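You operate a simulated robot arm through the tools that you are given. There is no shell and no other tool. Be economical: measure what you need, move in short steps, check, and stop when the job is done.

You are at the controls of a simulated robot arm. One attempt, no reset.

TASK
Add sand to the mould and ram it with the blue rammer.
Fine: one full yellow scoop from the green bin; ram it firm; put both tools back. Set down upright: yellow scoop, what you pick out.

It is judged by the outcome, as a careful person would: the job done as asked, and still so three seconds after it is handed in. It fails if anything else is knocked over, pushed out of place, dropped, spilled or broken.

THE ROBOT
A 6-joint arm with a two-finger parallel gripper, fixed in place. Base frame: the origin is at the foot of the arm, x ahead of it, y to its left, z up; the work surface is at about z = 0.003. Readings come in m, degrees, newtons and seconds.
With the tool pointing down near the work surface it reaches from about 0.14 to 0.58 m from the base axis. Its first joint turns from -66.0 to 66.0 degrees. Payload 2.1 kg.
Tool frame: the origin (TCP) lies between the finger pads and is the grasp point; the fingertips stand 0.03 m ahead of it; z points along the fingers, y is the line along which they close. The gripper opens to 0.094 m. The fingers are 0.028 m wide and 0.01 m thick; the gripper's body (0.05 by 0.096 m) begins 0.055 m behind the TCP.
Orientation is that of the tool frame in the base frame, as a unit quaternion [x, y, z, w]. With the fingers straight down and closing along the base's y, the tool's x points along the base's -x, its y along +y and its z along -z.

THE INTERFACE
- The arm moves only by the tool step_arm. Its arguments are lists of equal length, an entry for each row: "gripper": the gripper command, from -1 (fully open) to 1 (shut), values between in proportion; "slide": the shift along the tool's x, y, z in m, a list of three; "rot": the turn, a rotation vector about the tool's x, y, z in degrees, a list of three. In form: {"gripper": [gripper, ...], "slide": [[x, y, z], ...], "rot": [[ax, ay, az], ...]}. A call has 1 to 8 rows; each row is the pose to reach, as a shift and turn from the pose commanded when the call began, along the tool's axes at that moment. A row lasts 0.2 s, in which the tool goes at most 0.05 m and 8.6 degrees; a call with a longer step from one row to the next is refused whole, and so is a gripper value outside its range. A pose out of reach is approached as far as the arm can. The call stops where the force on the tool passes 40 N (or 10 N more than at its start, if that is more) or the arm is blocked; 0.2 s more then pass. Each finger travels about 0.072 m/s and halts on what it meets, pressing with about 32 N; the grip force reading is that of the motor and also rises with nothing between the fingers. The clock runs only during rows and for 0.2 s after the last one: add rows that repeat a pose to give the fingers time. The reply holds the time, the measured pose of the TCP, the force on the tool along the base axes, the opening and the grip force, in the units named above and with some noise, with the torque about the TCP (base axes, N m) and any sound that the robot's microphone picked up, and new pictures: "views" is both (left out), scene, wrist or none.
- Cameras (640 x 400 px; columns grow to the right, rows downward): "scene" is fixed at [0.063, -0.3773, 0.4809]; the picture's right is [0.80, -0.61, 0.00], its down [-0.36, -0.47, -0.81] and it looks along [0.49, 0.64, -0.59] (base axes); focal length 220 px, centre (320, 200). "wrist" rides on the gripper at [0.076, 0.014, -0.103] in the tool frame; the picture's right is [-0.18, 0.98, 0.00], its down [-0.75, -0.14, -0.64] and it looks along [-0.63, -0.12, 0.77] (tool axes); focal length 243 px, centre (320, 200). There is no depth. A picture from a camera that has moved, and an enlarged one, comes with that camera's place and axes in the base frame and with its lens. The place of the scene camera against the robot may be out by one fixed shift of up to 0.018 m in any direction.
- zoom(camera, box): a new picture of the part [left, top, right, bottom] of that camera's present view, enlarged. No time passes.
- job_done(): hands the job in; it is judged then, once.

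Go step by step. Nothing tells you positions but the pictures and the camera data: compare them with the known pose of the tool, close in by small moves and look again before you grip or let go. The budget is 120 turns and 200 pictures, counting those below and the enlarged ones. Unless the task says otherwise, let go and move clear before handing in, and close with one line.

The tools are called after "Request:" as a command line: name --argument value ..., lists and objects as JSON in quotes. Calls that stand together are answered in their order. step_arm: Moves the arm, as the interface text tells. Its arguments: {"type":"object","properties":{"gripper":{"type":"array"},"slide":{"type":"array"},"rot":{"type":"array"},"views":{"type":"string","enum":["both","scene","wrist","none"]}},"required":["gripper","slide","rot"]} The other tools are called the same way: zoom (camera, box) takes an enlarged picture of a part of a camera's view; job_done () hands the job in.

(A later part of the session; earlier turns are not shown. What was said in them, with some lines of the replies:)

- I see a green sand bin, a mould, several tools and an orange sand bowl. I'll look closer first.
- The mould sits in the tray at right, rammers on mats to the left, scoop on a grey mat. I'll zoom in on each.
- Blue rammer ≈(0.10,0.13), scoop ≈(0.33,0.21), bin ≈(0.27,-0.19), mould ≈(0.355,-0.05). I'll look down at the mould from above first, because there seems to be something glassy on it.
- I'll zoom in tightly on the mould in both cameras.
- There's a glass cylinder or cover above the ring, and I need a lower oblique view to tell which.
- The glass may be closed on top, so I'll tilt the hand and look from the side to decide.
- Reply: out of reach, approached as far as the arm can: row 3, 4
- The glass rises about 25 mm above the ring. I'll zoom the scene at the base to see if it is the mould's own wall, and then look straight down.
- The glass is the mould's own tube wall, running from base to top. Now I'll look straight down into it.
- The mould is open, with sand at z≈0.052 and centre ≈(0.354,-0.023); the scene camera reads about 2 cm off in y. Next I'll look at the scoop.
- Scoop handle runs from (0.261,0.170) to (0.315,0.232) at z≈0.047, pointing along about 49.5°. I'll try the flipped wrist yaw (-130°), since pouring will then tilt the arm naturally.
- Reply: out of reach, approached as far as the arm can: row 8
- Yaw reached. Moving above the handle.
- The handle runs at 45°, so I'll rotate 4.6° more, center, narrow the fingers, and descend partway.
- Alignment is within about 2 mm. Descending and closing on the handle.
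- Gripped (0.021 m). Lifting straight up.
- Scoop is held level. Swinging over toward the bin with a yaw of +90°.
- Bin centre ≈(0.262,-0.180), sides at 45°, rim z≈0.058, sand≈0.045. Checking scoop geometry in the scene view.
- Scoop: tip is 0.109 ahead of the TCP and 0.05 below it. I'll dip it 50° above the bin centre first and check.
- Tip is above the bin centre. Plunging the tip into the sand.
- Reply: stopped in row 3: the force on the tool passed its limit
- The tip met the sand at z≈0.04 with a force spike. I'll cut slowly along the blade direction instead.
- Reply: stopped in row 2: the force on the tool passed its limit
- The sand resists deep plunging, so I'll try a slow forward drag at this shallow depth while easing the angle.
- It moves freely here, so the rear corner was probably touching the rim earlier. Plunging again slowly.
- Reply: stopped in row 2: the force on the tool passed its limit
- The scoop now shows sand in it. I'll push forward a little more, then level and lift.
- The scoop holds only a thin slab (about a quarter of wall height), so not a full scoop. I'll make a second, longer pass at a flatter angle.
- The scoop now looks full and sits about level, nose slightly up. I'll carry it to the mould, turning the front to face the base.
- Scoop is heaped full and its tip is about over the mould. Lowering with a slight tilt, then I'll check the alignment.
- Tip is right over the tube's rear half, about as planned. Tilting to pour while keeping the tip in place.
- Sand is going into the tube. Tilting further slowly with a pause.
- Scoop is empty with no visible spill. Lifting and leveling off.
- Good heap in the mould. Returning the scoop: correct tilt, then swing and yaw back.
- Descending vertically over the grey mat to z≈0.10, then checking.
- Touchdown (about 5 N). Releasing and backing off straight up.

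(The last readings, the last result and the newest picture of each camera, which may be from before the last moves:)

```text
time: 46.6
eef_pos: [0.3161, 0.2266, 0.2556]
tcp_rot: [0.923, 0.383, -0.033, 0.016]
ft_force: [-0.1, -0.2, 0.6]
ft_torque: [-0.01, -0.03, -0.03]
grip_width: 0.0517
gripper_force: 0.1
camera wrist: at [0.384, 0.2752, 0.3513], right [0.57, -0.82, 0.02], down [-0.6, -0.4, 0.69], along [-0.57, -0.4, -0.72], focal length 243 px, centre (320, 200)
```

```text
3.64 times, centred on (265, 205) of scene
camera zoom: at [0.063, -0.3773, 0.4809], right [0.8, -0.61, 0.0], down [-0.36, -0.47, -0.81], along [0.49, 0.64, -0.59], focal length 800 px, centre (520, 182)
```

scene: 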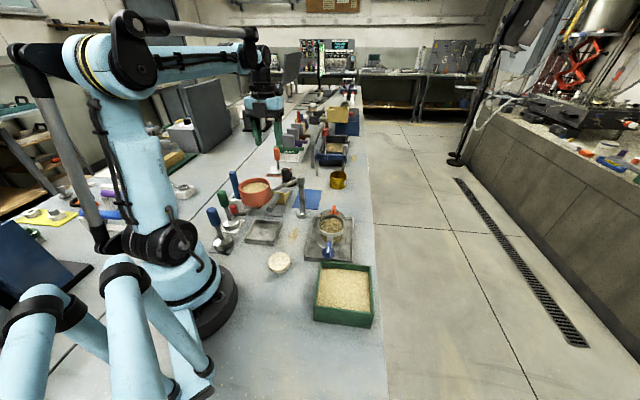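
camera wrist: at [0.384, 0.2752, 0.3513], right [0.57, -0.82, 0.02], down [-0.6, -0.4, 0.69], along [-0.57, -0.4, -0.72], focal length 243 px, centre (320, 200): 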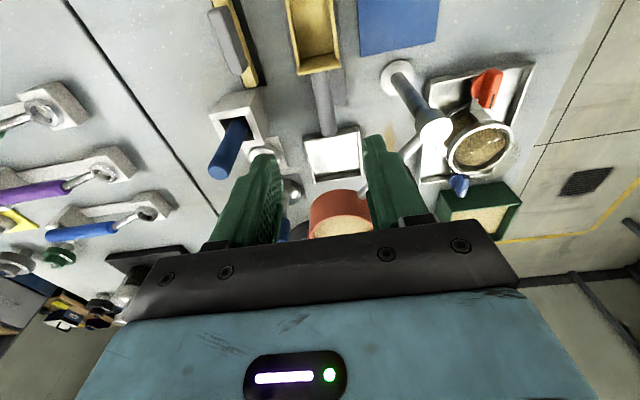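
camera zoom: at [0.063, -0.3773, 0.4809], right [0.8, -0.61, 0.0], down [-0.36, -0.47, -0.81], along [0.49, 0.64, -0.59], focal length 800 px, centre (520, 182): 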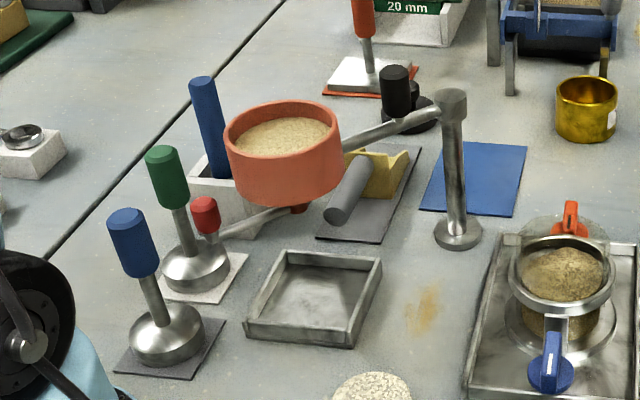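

Scoop is back on its mat, unchanged. Next the blue rammer, handle ≈(0.096,0.143), z 0.085–0.135: swing there at height and turn back to natural yaw.

Request:
step_arm --gripper '[-0.1]' --slide '[[0, 0, -0.04]]' --rot '[[0, 4.2, 0]]' --views "none"

Request:
step_arm --gripper '[-0.3, -0.4, -0.4, -0.4, -0.4, -0.4, -0.4, -0.4]' --slide '[[-0.0235, -0.011, 0], [-0.047, -0.022, 0], [-0.07, -0.033, 0], [-0.094, -0.044, 0], [-0.117, -0.055, 0], [-0.141, -0.066, 0], [-0.165, -0.077, 0], [-0.188, -0.088, 0]]' --rot '[[0, 0, -8.45], [0, 0, -16.9], [0, 0, -25.3], [0, 0, -33.8], [0, 0, -42.2], [0, 0, -50.7], [0, 0, -59.1], [0, 0, -67.6]]' --views "none"

Request:
step_arm --gripper '[-0.4, -0.4, -0.4, -0.4, -0.4, -0.4, -0.4, -0.4]' --slide '[[0, 0, 0], [0, 0, 0], [0, 0, 0], [0, 0, 0], [0, 0, 0], [0, 0, 0], [0, 0, 0], [0, 0, 0]]' --rot '[[0, 0, -8.45], [0, 0, -16.9], [0, 0, -25.3], [0, 0, -33.8], [0, 0, -42.2], [0, 0, -50.7], [0, 0, -59.1], [0, 0, -67.6]]' --views "both"

```text
time: 47.0
eef_pos: [0.3194, 0.229, 0.2949]
tcp_rot: [0.924, 0.383, 0.002, 0.002]
ft_force: [0.3, -1.5, -0.2]
ft_torque: [0.0, -0.01, 0.05]
grip_width: 0.0517
gripper_force: 0.1
```

```text
time: 48.8
eef_pos: [0.1248, 0.1594, 0.292]
tcp_rot: [0.555, 0.832, -0.001, 0.003]
ft_force: [-0.2, 0.1, 0.3]
ft_torque: [-0.01, -0.02, -0.03]
grip_width: 0.066
gripper_force: 0.1
```

```text
time: 50.6
eef_pos: [0.1247, 0.1586, 0.2919]
tcp_rot: [-0.003, 1.0, -0.002, 0.002]
ft_force: [0.6, 0.2, -0.6]
ft_torque: [0.01, 0.02, -0.02]
grip_width: 0.0659
gripper_force: 0.0
camera wrist: at [0.0471, 0.1728, 0.3946], right [0.18, 0.98, 0.0], down [0.75, -0.13, 0.65], along [0.64, -0.12, -0.76], focal length 243 px, centre (320, 200)
```

scene: 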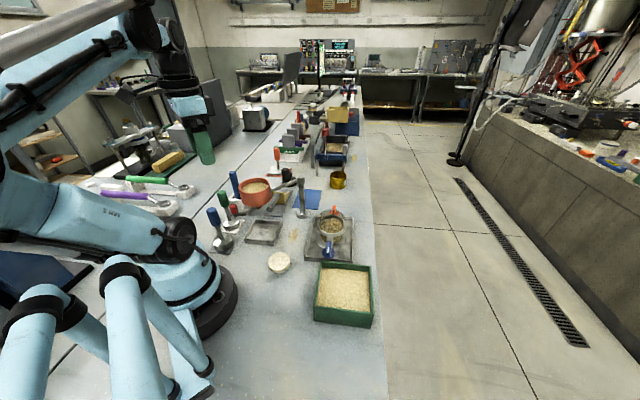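
wrist: 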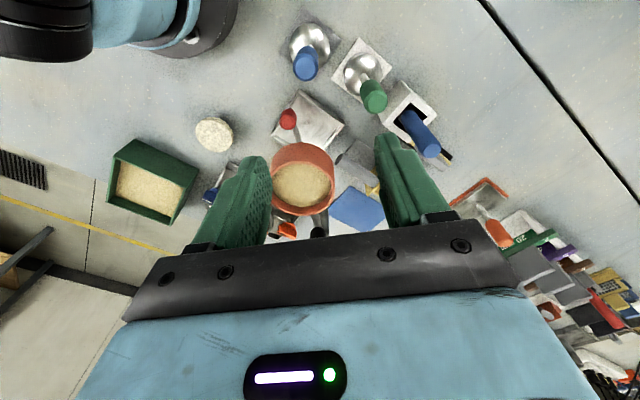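

Request:
zoom --camera "wrist" --box '[260, 0, 420, 130]'

```text
3.08 times, centred on (340, 65) of wrist
camera zoom: at [0.0471, 0.1728, 0.3946], right [0.18, 0.98, 0.0], down [0.75, -0.13, 0.65], along [0.64, -0.12, -0.76], focal length 746 px, centre (258, 615)
```

zoom: 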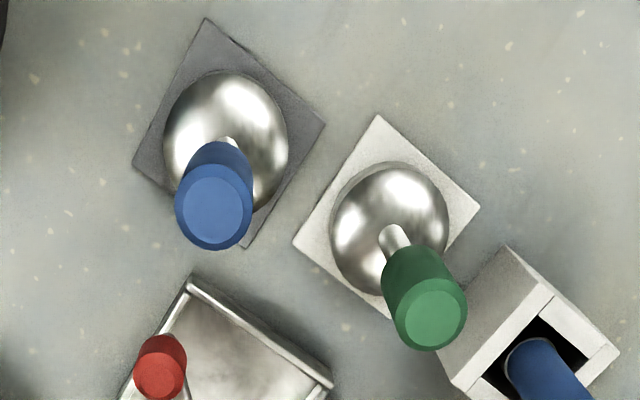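

Rammer axis at ≈(0.098,0.148), foot ≈0.054 across. Moving above and partway down.

Request:
step_arm --gripper '[-0.4, -0.4, -0.4, -0.4]' --slide '[[0.0267, -0.0109, 0], [0.0267, -0.0109, 0.04], [0.0267, -0.0109, 0.08], [0.0267, -0.0109, 0.11]]' --rot '[[0, 0, 0], [0, 0, 0], [0, 0, 0], [0, 0, 0]]' --views "both"

Request:
zoom --camera "scene" --box '[180, 140, 290, 260]'

```text
time: 51.6
eef_pos: [0.0998, 0.1468, 0.1813]
tcp_rot: [-0.001, 1.0, -0.002, 0.001]
ft_force: [0.1, -0.1, 0.8]
ft_torque: [0.01, 0.03, 0.01]
grip_width: 0.0659
gripper_force: 0.1
camera wrist: at [0.0216, 0.1605, 0.2838], right [0.18, 0.98, 0.0], down [0.75, -0.14, 0.65], along [0.63, -0.12, -0.76], focal length 243 px, centre (320, 200)
```

scene: 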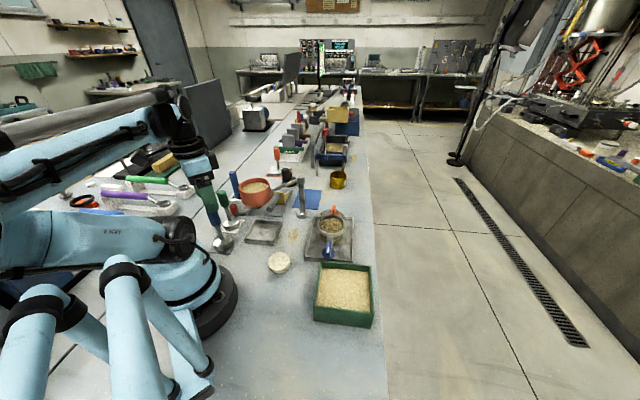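
wrist: 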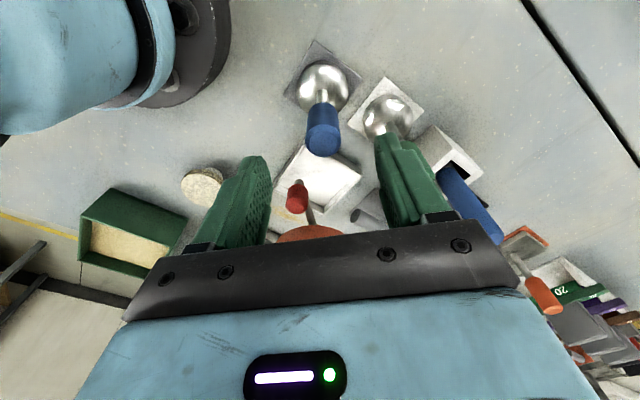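

```text
3.33 times, centred on (235, 200) of scene
camera zoom: at [0.063, -0.3773, 0.4809], right [0.8, -0.61, 0.0], down [-0.36, -0.47, -0.81], along [0.49, 0.64, -0.59], focal length 734 px, centre (603, 200)
```

zoom: 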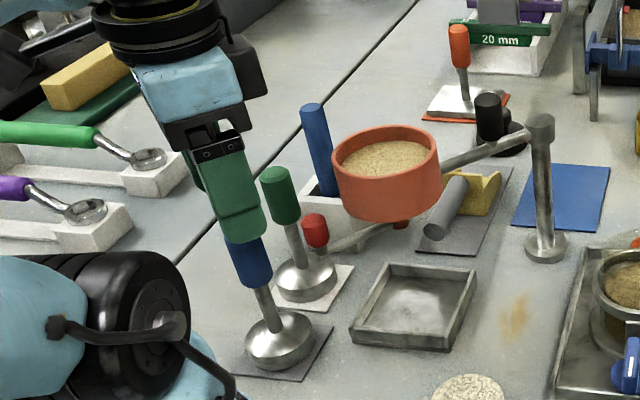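

Aligned within 3 mm. Descending and gripping the handle.

Request:
step_arm --gripper '[-0.4, -0.4, -0.4, 0.1, 0.6, 1, 1, 1]' --slide '[[0.003, 0.001, 0.025], [0.003, 0.001, 0.05], [0.003, 0.001, 0.064], [0.003, 0.001, 0.064], [0.003, 0.001, 0.064], [0.003, 0.001, 0.064], [0.003, 0.001, 0.064], [0.003, 0.001, 0.064]]' --rot '[[0, 0, 0], [0, 0, 0], [0, 0, 0], [0, 0, 0], [0, 0, 0], [0, 0, 0], [0, 0, 0], [0, 0, 0]]' --views "wrist"

Request:
zoom --camera "scene" --box '[180, 160, 280, 260]'

```text
time: 53.4
eef_pos: [0.0958, 0.1462, 0.1185]
tcp_rot: [-0.001, 1.0, -0.001, 0.002]
ft_force: [-0.5, -0.6, -0.2]
ft_torque: [0.0, -0.01, 0.04]
grip_width: 0.024
gripper_force: 32.1
camera wrist: at [0.0182, 0.1606, 0.2202], right [0.18, 0.98, 0.0], down [0.75, -0.14, 0.65], along [0.63, -0.12, -0.76], focal length 243 px, centre (320, 200)
```

wrist: 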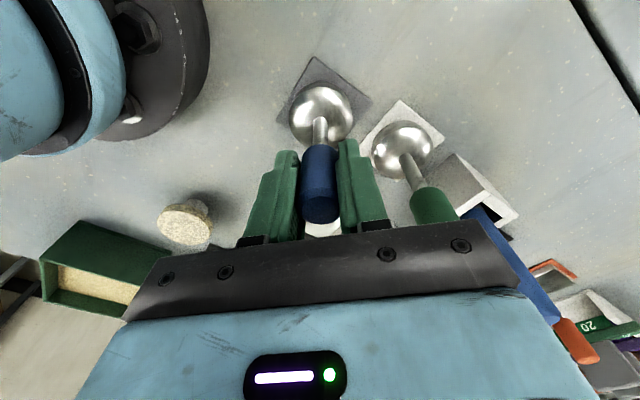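

```text
4.00 times, centred on (230, 210) of scene
camera zoom: at [0.063, -0.3773, 0.4809], right [0.8, -0.61, 0.0], down [-0.36, -0.47, -0.81], along [0.49, 0.64, -0.59], focal length 880 px, centre (680, 160)
```

zoom: 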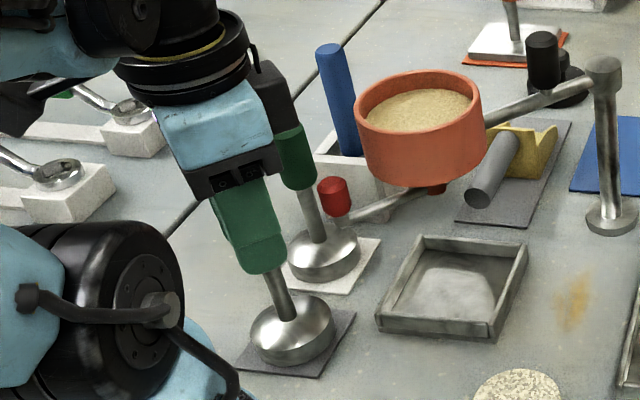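

Rammer gripped. Lifting straight up and carrying it toward the mould.

Request:
step_arm --gripper '[1, 1, 1, 1, 1, 1]' --slide '[[0, 0, -0.02], [0, 0, -0.055], [0, 0, -0.095], [0, 0, -0.135], [0, 0, -0.17], [0, 0, -0.19]]' --rot '[[0, 0, 0], [0, 0, 0], [0, 0, 0], [0, 0, 0], [0, 0, 0], [0, 0, 0]]' --views "none"

Request:
step_arm --gripper '[1, 1, 1, 1, 1, 1, 1, 1]' --slide '[[-0.03, -0.022, 0], [-0.064, -0.044, 0], [-0.098, -0.066, 0], [-0.132, -0.088, 0], [-0.166, -0.11, 0], [-0.2, -0.132, 0], [-0.234, -0.154, 0], [-0.258, -0.169, 0]]' --rot '[[0, 0, 0], [0, 0, 0], [0, 0, 0], [0, 0, 0], [0, 0, 0], [0, 0, 0], [0, 0, 0], [0, 0, 0]]' --views "both"

Request:
zoom --camera "scene" --box '[280, 120, 390, 260]'

Request:
zoom --camera "wrist" --box '[240, 60, 400, 240]'

```text
time: 54.8
eef_pos: [0.0946, 0.1494, 0.3074]
tcp_rot: [-0.001, 1.0, -0.002, 0.002]
ft_force: [0.7, 0.1, -4.7]
ft_torque: [-0.01, 0.06, 0.0]
grip_width: 0.0243
gripper_force: 31.9
```

```text
time: 56.6
eef_pos: [0.354, -0.0219, 0.3093]
tcp_rot: [-0.002, 1.0, -0.002, 0.002]
ft_force: [0.0, -0.1, -4.4]
ft_torque: [0.02, 0.02, 0.01]
grip_width: 0.024
gripper_force: 32.4
camera wrist: at [0.2763, -0.0086, 0.4113], right [0.18, 0.98, 0.0], down [0.75, -0.14, 0.65], along [0.63, -0.12, -0.76], focal length 243 px, centre (320, 200)
```

scene: 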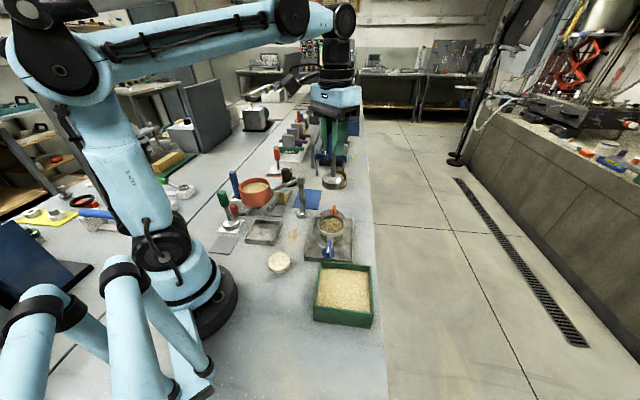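
wrist: 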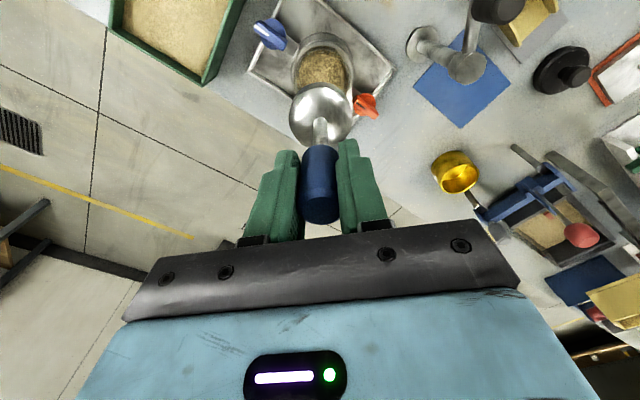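

```text
2.86 times, centred on (335, 190) of scene
camera zoom: at [0.063, -0.3773, 0.4809], right [0.8, -0.61, 0.0], down [-0.36, -0.47, -0.81], along [0.49, 0.64, -0.59], focal length 629 px, centre (277, 229)
```

zoom: 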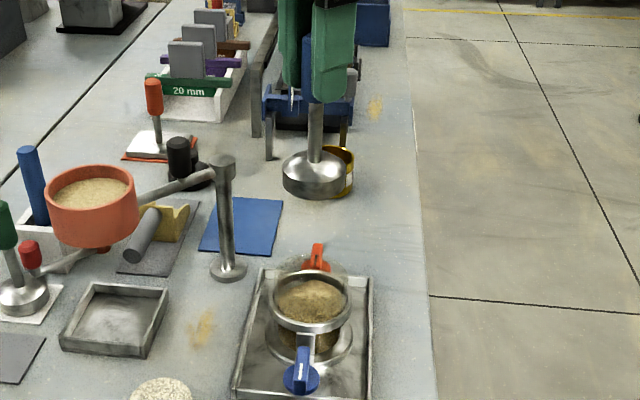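

```text
2.22 times, centred on (320, 150) of wrist
camera zoom: at [0.2763, -0.0086, 0.4113], right [0.18, 0.98, 0.0], down [0.75, -0.14, 0.65], along [0.63, -0.12, -0.76], focal length 539 px, centre (320, 311)
```

zoom: 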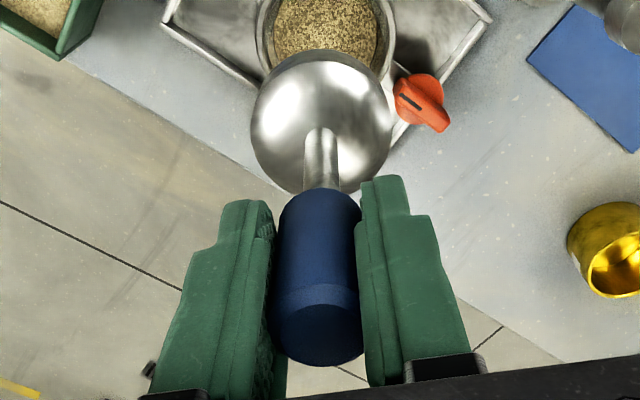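

Rammer hangs vertical under the TCP. Lowering to just above the tube to check centring.

Request:
step_arm --gripper '[1, 1, 1]' --slide '[[0, 0, 0.035], [0, 0, 0.065], [0, 0, 0.08]]' --rot '[[0, 0, 0], [0, 0, 0], [0, 0, 0]]' --views "wrist"

Request:
zoom --camera "scene" --box '[300, 170, 370, 260]'

Request:
zoom --camera "wrist" --box '[260, 40, 400, 150]'

```text
time: 57.4
eef_pos: [0.3534, -0.0216, 0.2271]
tcp_rot: [-0.002, 1.0, -0.002, 0.002]
ft_force: [-0.5, -0.8, -4.0]
ft_torque: [0.0, 0.03, 0.03]
grip_width: 0.0239
gripper_force: 31.7
camera wrist: at [0.276, -0.0077, 0.3301], right [0.18, 0.98, 0.0], down [0.75, -0.14, 0.65], along [0.63, -0.12, -0.76], focal length 243 px, centre (320, 200)
```

wrist: 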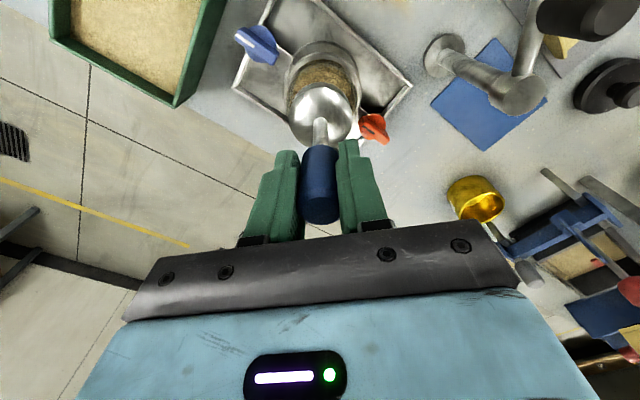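

```text
4.44 times, centred on (335, 215) of scene
camera zoom: at [0.063, -0.3773, 0.4809], right [0.8, -0.61, 0.0], down [-0.36, -0.47, -0.81], along [0.49, 0.64, -0.59], focal length 978 px, centre (253, 133)
```

zoom: 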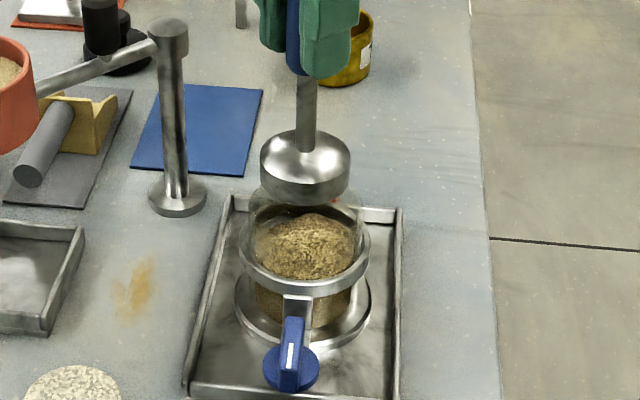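

```text
3.64 times, centred on (330, 95) of wrist
camera zoom: at [0.276, -0.0077, 0.3301], right [0.18, 0.98, 0.0], down [0.75, -0.14, 0.65], along [0.63, -0.12, -0.76], focal length 882 px, centre (284, 582)
```

zoom: 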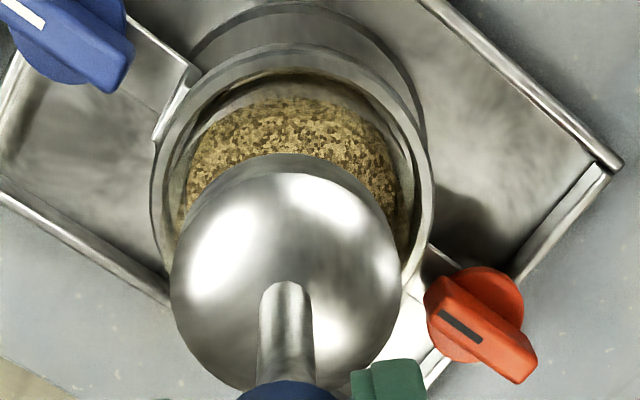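

Foot and tube are concentric to about 2 mm. I'll nudge +1.5 mm in y and lower to just above the rim for another check.

Request:
step_arm --gripper '[1, 1]' --slide '[[0.0005, 0.0015, 0.01], [0.0005, 0.0015, 0.016]]' --rot '[[0, 0, 0], [0, 0, 0]]' --views "none"

Request:
zoom --camera "scene" --box '[310, 200, 354, 240]'

Request:
zoom --camera "wrist" --box '[270, 50, 380, 140]'

```text
time: 58.0
eef_pos: [0.3548, -0.0189, 0.2129]
tcp_rot: [-0.001, 1.0, -0.002, 0.002]
ft_force: [-1.0, -0.3, -4.1]
ft_torque: [0.02, 0.01, -0.05]
grip_width: 0.0241
gripper_force: 32.4
```

```text
10.00 times, centred on (332, 220) of scene
camera zoom: at [0.063, -0.3773, 0.4809], right [0.8, -0.61, 0.0], down [-0.36, -0.47, -0.81], along [0.49, 0.64, -0.59], focal length 2201 px, centre (200, 0)
```

zoom: 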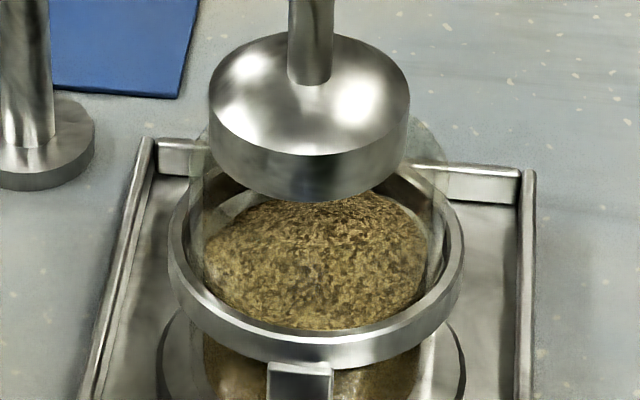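

```text
4.44 times, centred on (325, 95) of wrist
camera zoom: at [0.276, -0.0053, 0.3147], right [0.18, 0.98, 0.0], down [0.75, -0.14, 0.65], along [0.63, -0.12, -0.76], focal length 1078 px, centre (298, 667)
```

zoom: 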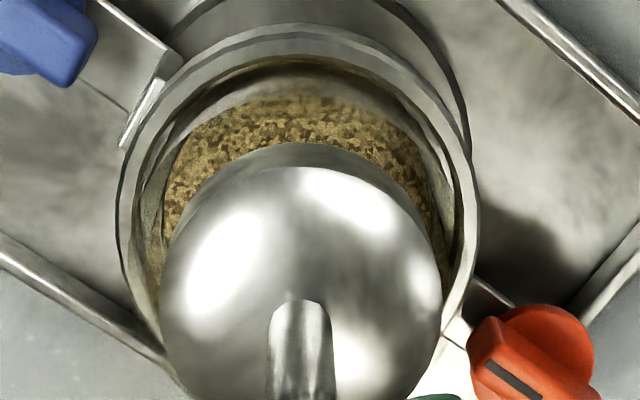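

Clearance is about 3–4 mm all round and the foot is centred within that. Entering the tube in small steps.

Request:
step_arm --gripper '[1, 1, 1, 1, 1]' --slide '[[-0.001, -0.0008, 0.003], [-0.001, -0.0008, 0.006], [-0.001, -0.0008, 0.009], [-0.001, -0.0008, 0.012], [-0.001, -0.0008, 0.015]]' --rot '[[0, 0, 0], [0, 0, 0], [0, 0, 0], [0, 0, 0], [0, 0, 0]]' --views "none"

Request:
zoom --camera "scene" --box '[310, 200, 354, 240]'

Request:
zoom --camera "wrist" --box '[270, 50, 380, 140]'

```text
time: 59.2
eef_pos: [0.3548, -0.0203, 0.1995]
tcp_rot: [-0.001, 1.0, -0.001, 0.002]
ft_force: [0.0, -0.6, -3.7]
ft_torque: [-0.01, 0.0, -0.01]
grip_width: 0.0239
gripper_force: 32.1
```

```text
10.00 times, centred on (332, 220) of scene
camera zoom: at [0.063, -0.3773, 0.4809], right [0.8, -0.61, 0.0], down [-0.36, -0.47, -0.81], along [0.49, 0.64, -0.59], focal length 2201 px, centre (200, 0)
```

zoom: 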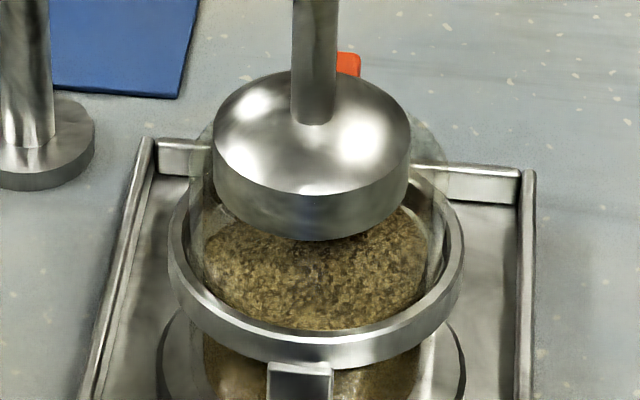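

```text
4.44 times, centred on (325, 95) of wrist
camera zoom: at [0.2772, -0.0058, 0.301], right [0.18, 0.98, 0.0], down [0.75, -0.14, 0.65], along [0.63, -0.12, -0.76], focal length 1078 px, centre (298, 667)
```

zoom: 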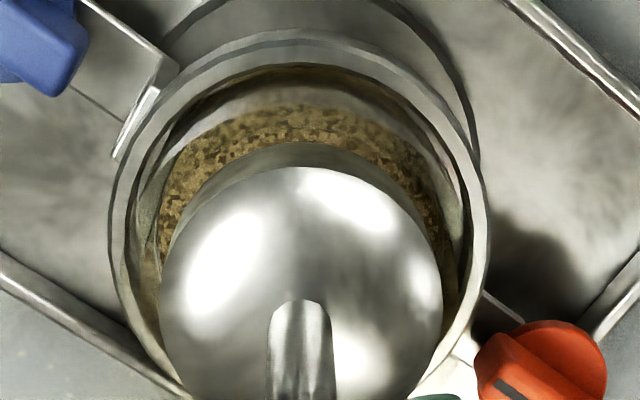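

No contact yet, foot at z≈0.087. A small re-centre, then continue down.

Request:
step_arm --gripper '[1, 1, 1, 1, 1]' --slide '[[-0.0015, -0.001, 0.002], [-0.0015, -0.001, 0.005], [-0.0015, -0.001, 0.008], [-0.0015, -0.001, 0.011], [-0.0015, -0.001, 0.014]]' --rot '[[0, 0, 0], [0, 0, 0], [0, 0, 0], [0, 0, 0], [0, 0, 0]]' --views "none"

Request:
zoom --camera "scene" --box '[310, 200, 354, 240]'

Request:
zoom --camera "wrist" --box '[270, 50, 380, 140]'

```text
time: 60.4
eef_pos: [0.357, -0.0216, 0.1833]
tcp_rot: [-0.001, 1.0, -0.002, 0.002]
ft_force: [1.3, -0.3, -3.5]
ft_torque: [0.01, 0.02, -0.01]
grip_width: 0.0241
gripper_force: 31.9
```

```text
10.00 times, centred on (332, 220) of scene
camera zoom: at [0.063, -0.3773, 0.4809], right [0.8, -0.61, 0.0], down [-0.36, -0.47, -0.81], along [0.49, 0.64, -0.59], focal length 2201 px, centre (200, 0)
```

zoom: 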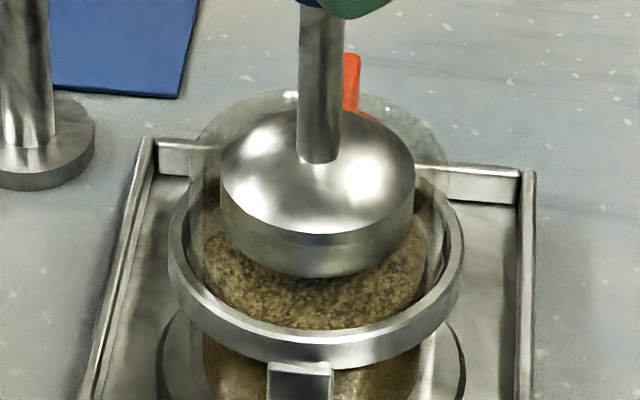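

```text
4.44 times, centred on (325, 95) of wrist
camera zoom: at [0.279, -0.0067, 0.2871], right [0.18, 0.98, 0.0], down [0.75, -0.14, 0.65], along [0.63, -0.12, -0.76], focal length 1078 px, centre (298, 667)
```

zoom: 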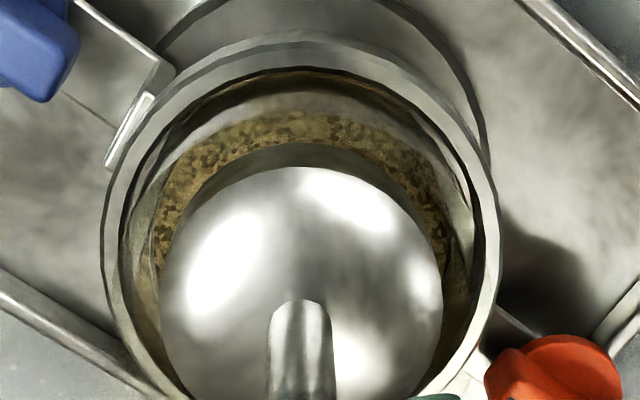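

The foot is inside the tube and well centred. Lowering until it meets the sand.

Request:
step_arm --gripper '[1, 1, 1, 1, 1, 1, 1, 1]' --slide '[[0, 0, 0.002], [0, 0, 0.004], [0, 0, 0.006], [0, 0, 0.008], [0, 0, 0.01], [0, 0, 0.012], [0, 0, 0.014], [0, 0, 0.016]]' --rot '[[0, 0, 0], [0, 0, 0], [0, 0, 0], [0, 0, 0], [0, 0, 0], [0, 0, 0], [0, 0, 0], [0, 0, 0]]' --views "none"

Request:
zoom --camera "scene" --box '[310, 200, 354, 250]'

```text
time: 62.2
eef_pos: [0.3575, -0.019, 0.1693]
tcp_rot: [-0.003, 1.0, -0.002, 0.002]
ft_force: [2.3, 0.8, 33.4]
ft_torque: [0.54, -0.04, 0.01]
grip_width: 0.0234
gripper_force: 32.6
```

```text
8.00 times, centred on (332, 225) of scene
camera zoom: at [0.0629, -0.3773, 0.481], right [0.8, -0.61, 0.0], down [-0.36, -0.47, -0.81], along [0.49, 0.64, -0.59], focal length 1761 px, centre (224, 0)
```

zoom: 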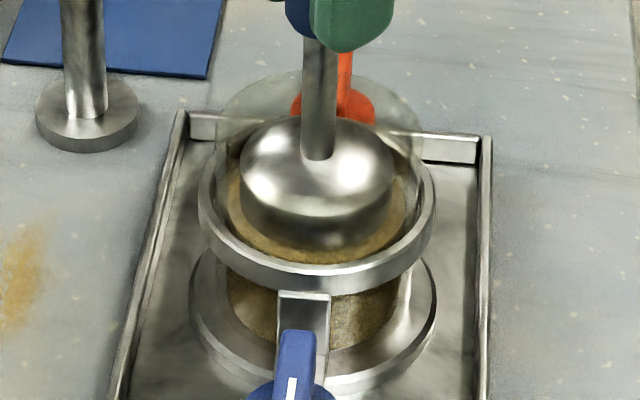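

About 33 N on the sand. I'll ram several strokes: lift a little, press again.

Request:
step_arm --gripper '[1, 1, 1, 1, 1, 1]' --slide '[[0, 0, -0.006], [0, 0, -0.012], [0, 0, -0.006], [0, 0, 0], [0, 0, 0.003], [0, 0, 0.005]]' --rot '[[0, 0, 0], [0, 0, 0], [0, 0, 0], [0, 0, 0], [0, 0, 0], [0, 0, 0]]' --views "none"

Request:
zoom --camera "scene" --box '[310, 190, 354, 250]'

```text
time: 63.6
eef_pos: [0.3577, -0.0198, 0.1636]
tcp_rot: [-0.001, 1.0, -0.002, 0.003]
ft_force: [-1.7, -2.9, 34.5]
ft_torque: [0.38, -0.04, 0.0]
grip_width: 0.0242
gripper_force: 32.1
```

```text
6.67 times, centred on (332, 220) of scene
camera zoom: at [0.0628, -0.3773, 0.481], right [0.8, -0.61, 0.0], down [-0.36, -0.47, -0.81], along [0.49, 0.64, -0.59], focal length 1468 px, centre (240, 67)
```

zoom: 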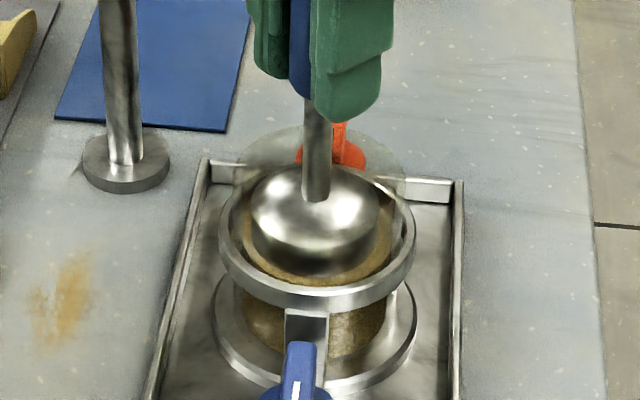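

The handle slips a bit in the grip at about 35 N. I'll give several more strokes, then lift and inspect.

Request:
step_arm --gripper '[1, 1, 1, 1]' --slide '[[0, 0, -0.012], [0, 0, -0.012], [0, 0, -0.002], [0, 0, 0.001]]' --rot '[[0, 0, 0], [0, 0, 0], [0, 0, 0], [0, 0, 0]]' --views "none"

Request:
step_arm --gripper '[1, 1, 1, 1]' --slide '[[0, 0, -0.012], [0, 0, -0.012], [0, 0, -0.002], [0, 0, 0.001]]' --rot '[[0, 0, 0], [0, 0, 0], [0, 0, 0], [0, 0, 0]]' --views "none"

Request:
step_arm --gripper '[1, 1, 1]' --slide '[[0, 0, -0.01], [0, 0, -0.02], [0, 0, -0.022]]' --rot '[[0, 0, 0], [0, 0, 0], [0, 0, 0]]' --views "none"

Request:
zoom --camera "scene" --box '[305, 190, 359, 260]'

```text
time: 64.6
eef_pos: [0.3556, -0.0203, 0.1644]
tcp_rot: [-0.002, 1.0, -0.002, 0.002]
ft_force: [-5.8, -0.1, 31.6]
ft_torque: [0.36, -0.19, 0.04]
grip_width: 0.024
gripper_force: 32.4
```

```text
time: 65.6
eef_pos: [0.3552, -0.0204, 0.1639]
tcp_rot: [-0.001, 1.0, -0.001, 0.001]
ft_force: [-3.0, -3.3, 34.6]
ft_torque: [0.33, -0.09, 0.03]
grip_width: 0.0241
gripper_force: 31.9
```

```text
time: 66.4
eef_pos: [0.3553, -0.0206, 0.1843]
tcp_rot: [-0.001, 1.0, -0.002, 0.002]
ft_force: [0.0, 0.1, -3.0]
ft_torque: [-0.03, 0.03, 0.01]
grip_width: 0.024
gripper_force: 31.9
```

```text
5.71 times, centred on (332, 225) of scene
camera zoom: at [0.063, -0.3773, 0.4809], right [0.8, -0.61, 0.0], down [-0.36, -0.47, -0.81], along [0.49, 0.64, -0.59], focal length 1258 px, centre (251, 57)
```

zoom: 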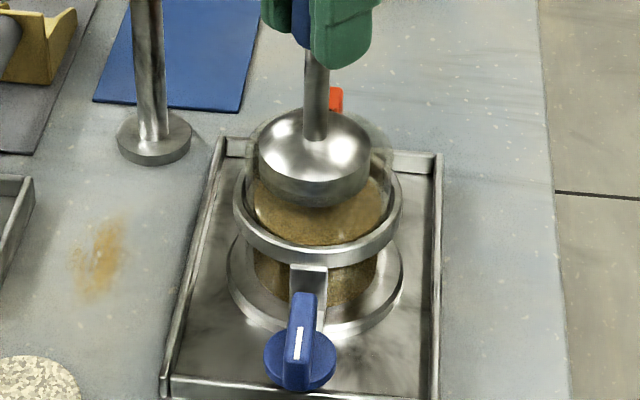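

The sand looks flattened and smooth. Lifting the rammer clear to inspect.

Request:
step_arm --gripper '[1, 1, 1, 1]' --slide '[[0, 0, -0.02], [0, 0, -0.05], [0, 0, -0.085], [0, 0, -0.11]]' --rot '[[0, 0, 0], [0, 0, 0], [0, 0, 0], [0, 0, 0]]' --views "none"

Request:
zoom --camera "scene" --box '[310, 200, 354, 250]'

Request:
zoom --camera "wrist" --box '[250, 20, 390, 160]'

```text
time: 67.4
eef_pos: [0.3556, -0.0197, 0.295]
tcp_rot: [-0.002, 1.0, -0.001, 0.001]
ft_force: [0.0, -0.5, -4.2]
ft_torque: [-0.02, -0.03, -0.01]
grip_width: 0.024
gripper_force: 32.4
```

```text
8.00 times, centred on (332, 225) of scene
camera zoom: at [0.063, -0.3773, 0.4809], right [0.8, -0.61, 0.0], down [-0.36, -0.47, -0.81], along [0.49, 0.64, -0.59], focal length 1761 px, centre (224, 0)
```

zoom: 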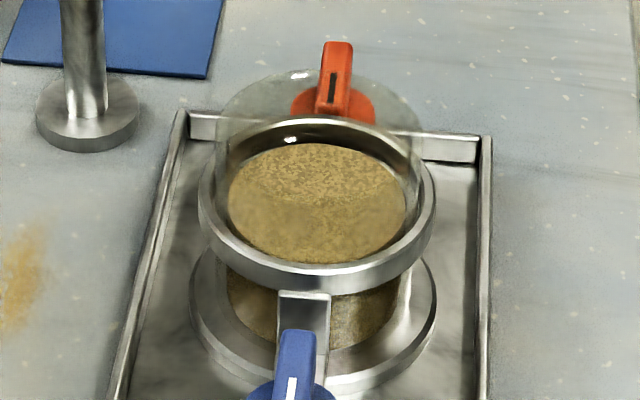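

```text
2.86 times, centred on (320, 90) of wrist
camera zoom: at [0.2778, -0.0055, 0.3968], right [0.18, 0.98, 0.0], down [0.75, -0.14, 0.65], along [0.63, -0.12, -0.76], focal length 693 px, centre (320, 514)
```

zoom: 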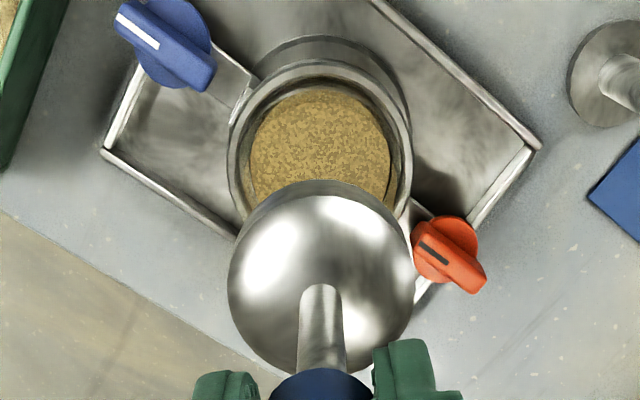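

The surface is flat and firm; the last two strokes stopped at the same height. Carrying the rammer back above its mat.

Request:
step_arm --gripper '[1, 1, 1, 1, 1, 1, 1, 1]' --slide '[[0.03, 0.02, -0.015], [0.064, 0.042, -0.02], [0.098, 0.064, -0.02], [0.132, 0.086, -0.02], [0.166, 0.108, -0.02], [0.2, 0.13, -0.02], [0.234, 0.152, -0.02], [0.2598, 0.1672, -0.02]]' --rot '[[0, 0, 0], [0, 0, 0], [0, 0, 0], [0, 0, 0], [0, 0, 0], [0, 0, 0], [0, 0, 0], [0, 0, 0]]' --views "none"

Request:
step_arm --gripper '[1, 1, 1, 1, 1]' --slide '[[0, 0, 0.04], [0, 0, 0.08], [0, 0, 0.12], [0, 0, 0.15], [0, 0, 0.17]]' --rot '[[0, 0, 0], [0, 0, 0], [0, 0, 0], [0, 0, 0], [0, 0, 0]]' --views "wrist"

Request:
zoom --camera "wrist" --box '[260, 30, 400, 160]'

Request:
zoom --camera "scene" --box '[180, 150, 280, 260]'

```text
time: 69.2
eef_pos: [0.0948, 0.1452, 0.3132]
tcp_rot: [-0.002, 1.0, -0.002, 0.002]
ft_force: [-0.2, 0.8, -4.3]
ft_torque: [0.0, -0.01, 0.03]
grip_width: 0.0239
gripper_force: 32.4
```

```text
time: 70.4
eef_pos: [0.096, 0.1467, 0.144]
tcp_rot: [-0.002, 1.0, -0.002, 0.002]
ft_force: [-0.2, -0.8, -3.9]
ft_torque: [0.04, 0.01, -0.02]
grip_width: 0.024
gripper_force: 31.9
camera wrist: at [0.0183, 0.1593, 0.2453], right [0.18, 0.98, 0.0], down [0.75, -0.14, 0.65], along [0.63, -0.12, -0.76], focal length 243 px, centre (320, 200)
```

wrist: 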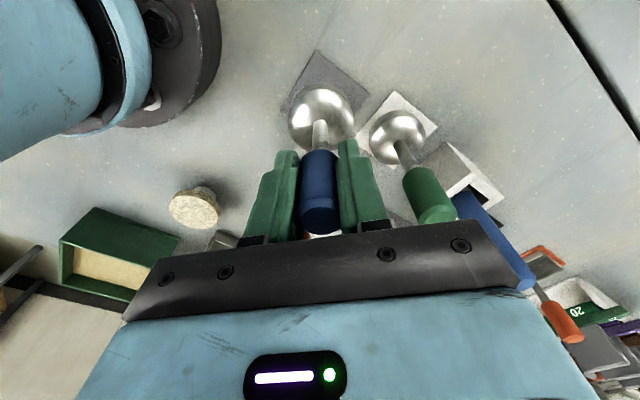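

```text
3.08 times, centred on (330, 95) of wrist
camera zoom: at [0.0183, 0.1593, 0.2453], right [0.18, 0.98, 0.0], down [0.75, -0.14, 0.65], along [0.63, -0.12, -0.76], focal length 746 px, centre (289, 523)
```

zoom: 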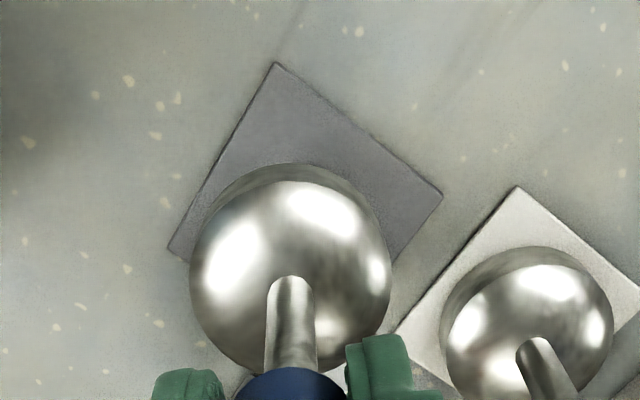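

```text
3.64 times, centred on (230, 205) of scene
camera zoom: at [0.063, -0.3773, 0.4809], right [0.8, -0.61, 0.0], down [-0.36, -0.47, -0.81], along [0.49, 0.64, -0.59], focal length 800 px, centre (647, 182)
```

zoom: 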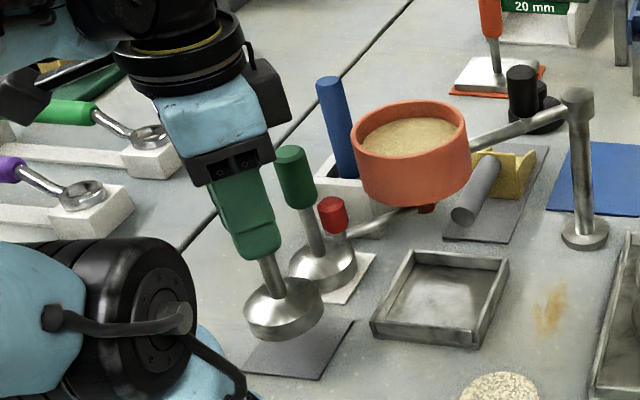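

Positioned over the mat centre. Lowering slowly until contact.

Request:
step_arm --gripper '[1, 1, 1, 1, 1, 1, 1]' --slide '[[0, 0.001, 0.015], [0, 0.001, 0.026], [0, 0.001, 0.029], [0, 0.001, 0.031], [0, 0.001, 0.033], [0, 0.001, 0.035], [0, 0.001, 0.036]]' --rot '[[0, 0, 0], [0, 0, 0], [0, 0, 0], [0, 0, 0], [0, 0, 0], [0, 0, 0], [0, 0, 0]]' --views "none"

Request:
zoom --camera "scene" --box '[200, 190, 270, 260]'

```text
time: 71.7
eef_pos: [0.0956, 0.1462, 0.1111]
tcp_rot: [-0.002, 1.0, -0.003, 0.0]
ft_force: [-0.1, 0.3, 3.7]
ft_torque: [0.05, -0.05, 0.0]
grip_width: 0.0239
gripper_force: 32.0
stopped in row 6: the force on the tool passed its limit (the readings are from after the stop); the commanded pose is now the measured one
```

```text
5.71 times, centred on (235, 225) of scene
camera zoom: at [0.063, -0.3773, 0.4809], right [0.8, -0.61, 0.0], down [-0.36, -0.47, -0.81], along [0.49, 0.64, -0.59], focal length 1258 px, centre (806, 57)
```

zoom: 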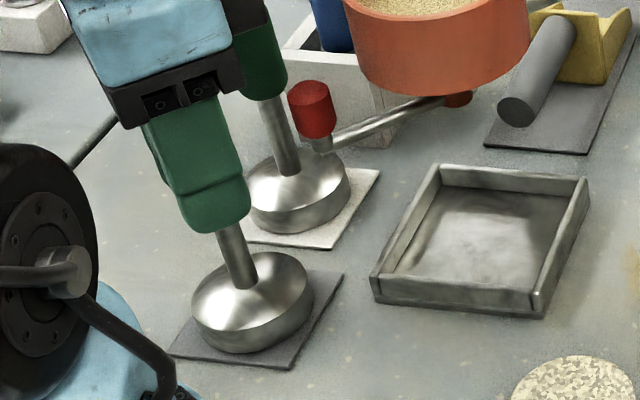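

Rammer is seated on its mat (contact felt, standing). Opening the fingers and rising straight up.

Request:
step_arm --gripper '[0.6, 0.2, -0.2, -0.4, -0.4]' --slide '[[0, 0, 0], [0, 0, 0], [0, 0, 0], [0, 0, 0], [0, 0, 0]]' --rot '[[0, 0, 0], [0, 0, 0], [0, 0, 0], [0, 0, 0], [0, 0, 0]]' --views "none"

Request:
step_arm --gripper '[-0.4, -0.4, -0.4, -0.4, -0.4, -0.4]' --slide '[[0, 0, -0.02], [0, 0, -0.05], [0, 0, -0.09], [0, 0, -0.13], [0, 0, -0.17], [0, 0, -0.2]]' --rot '[[0, 0, 0], [0, 0, 0], [0, 0, 0], [0, 0, 0], [0, 0, 0], [0, 0, 0]]' --views "both"

Request:
zoom --camera "scene" --box '[200, 160, 400, 330]'

Request:
zoom --camera "scene" --box '[195, 180, 275, 260]'

Request:
zoom --camera "scene" --box '[295, 205, 385, 330]'

```text
time: 72.9
eef_pos: [0.0975, 0.1453, 0.1087]
tcp_rot: [-0.002, 1.0, -0.003, 0.0]
ft_force: [-0.3, 0.4, -0.1]
ft_torque: [0.01, -0.01, -0.04]
grip_width: 0.0658
gripper_force: 0.1
```

```text
time: 74.3
eef_pos: [0.0951, 0.1478, 0.3127]
tcp_rot: [-0.002, 1.0, -0.003, 0.0]
ft_force: [-0.6, -0.2, -0.2]
ft_torque: [-0.02, 0.0, 0.0]
grip_width: 0.0658
gripper_force: 0.1
camera wrist: at [0.0179, 0.1623, 0.4147], right [0.18, 0.98, -0.01], down [0.75, -0.13, 0.64], along [0.63, -0.12, -0.76], focal length 243 px, centre (320, 200)
```

scene: 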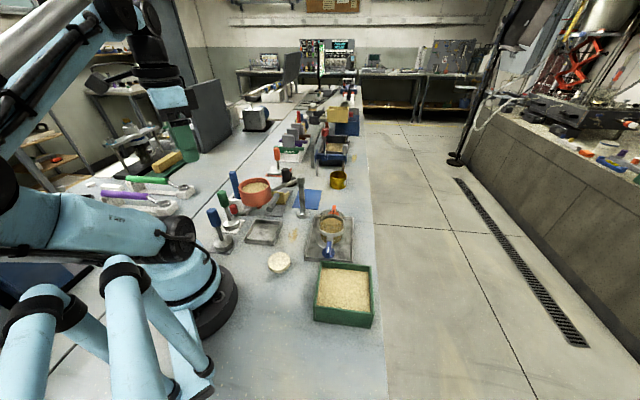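
wrist: 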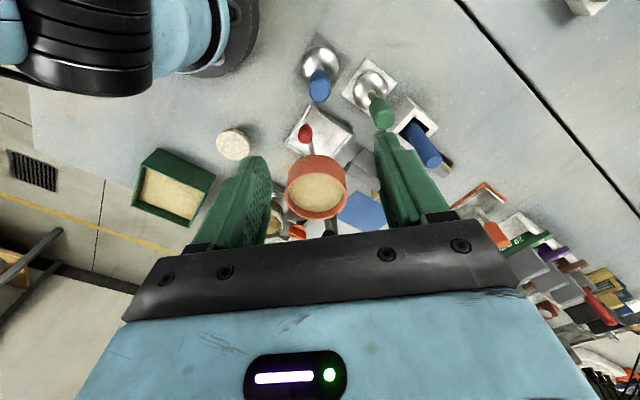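

```text
2.35 times, centred on (300, 245) of scene
camera zoom: at [0.063, -0.3773, 0.4809], right [0.8, -0.61, 0.0], down [-0.36, -0.47, -0.81], along [0.49, 0.64, -0.59], focal length 518 px, centre (367, 94)
```

zoom: 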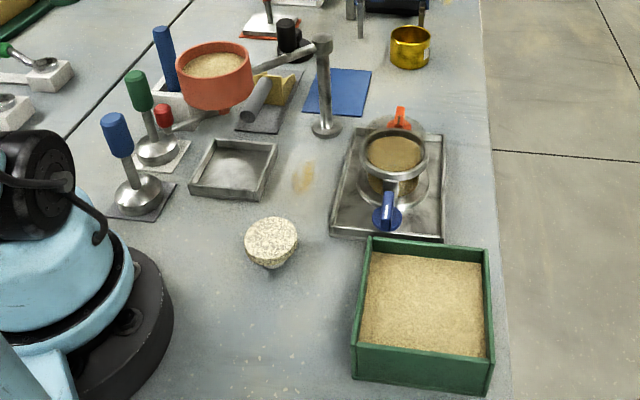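

```text
5.00 times, centred on (235, 220) of scene
camera zoom: at [0.063, -0.3773, 0.4809], right [0.8, -0.61, 0.0], down [-0.36, -0.47, -0.81], along [0.49, 0.64, -0.59], focal length 1101 px, centre (745, 100)
```

zoom: 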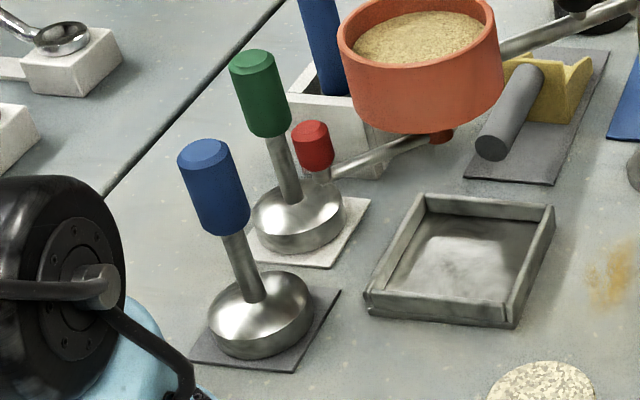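

```text
3.20 times, centred on (340, 268) of scene
camera zoom: at [0.063, -0.3773, 0.4809], right [0.8, -0.61, 0.0], down [-0.36, -0.47, -0.81], along [0.49, 0.64, -0.59], focal length 704 px, centre (256, -16)
```

zoom: 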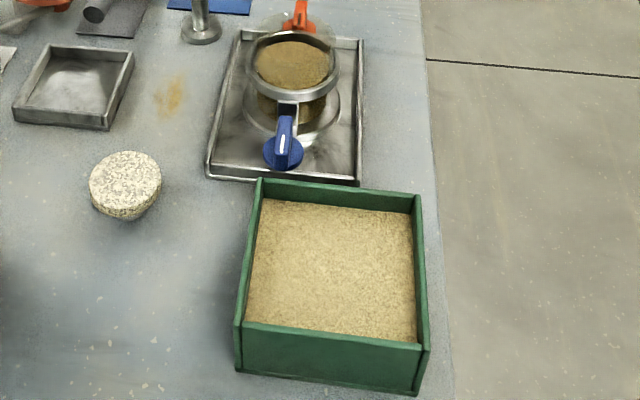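

The mould now holds one full yellow scoop of sand from the green bin, rammed flat and firm with the blue rammer. Both tools are back upright on their mats, nothing looks spilled or moved, and the arm is clear, so I'm handing in.

Request:
job_done

```text
The job is handed in.
```

I added one full yellow scoop of sand from the green bin to the mould and rammed it with the blue rammer. The last two strokes stopped at the same height, so I took it as firm. Both tools are back upright on their mats.
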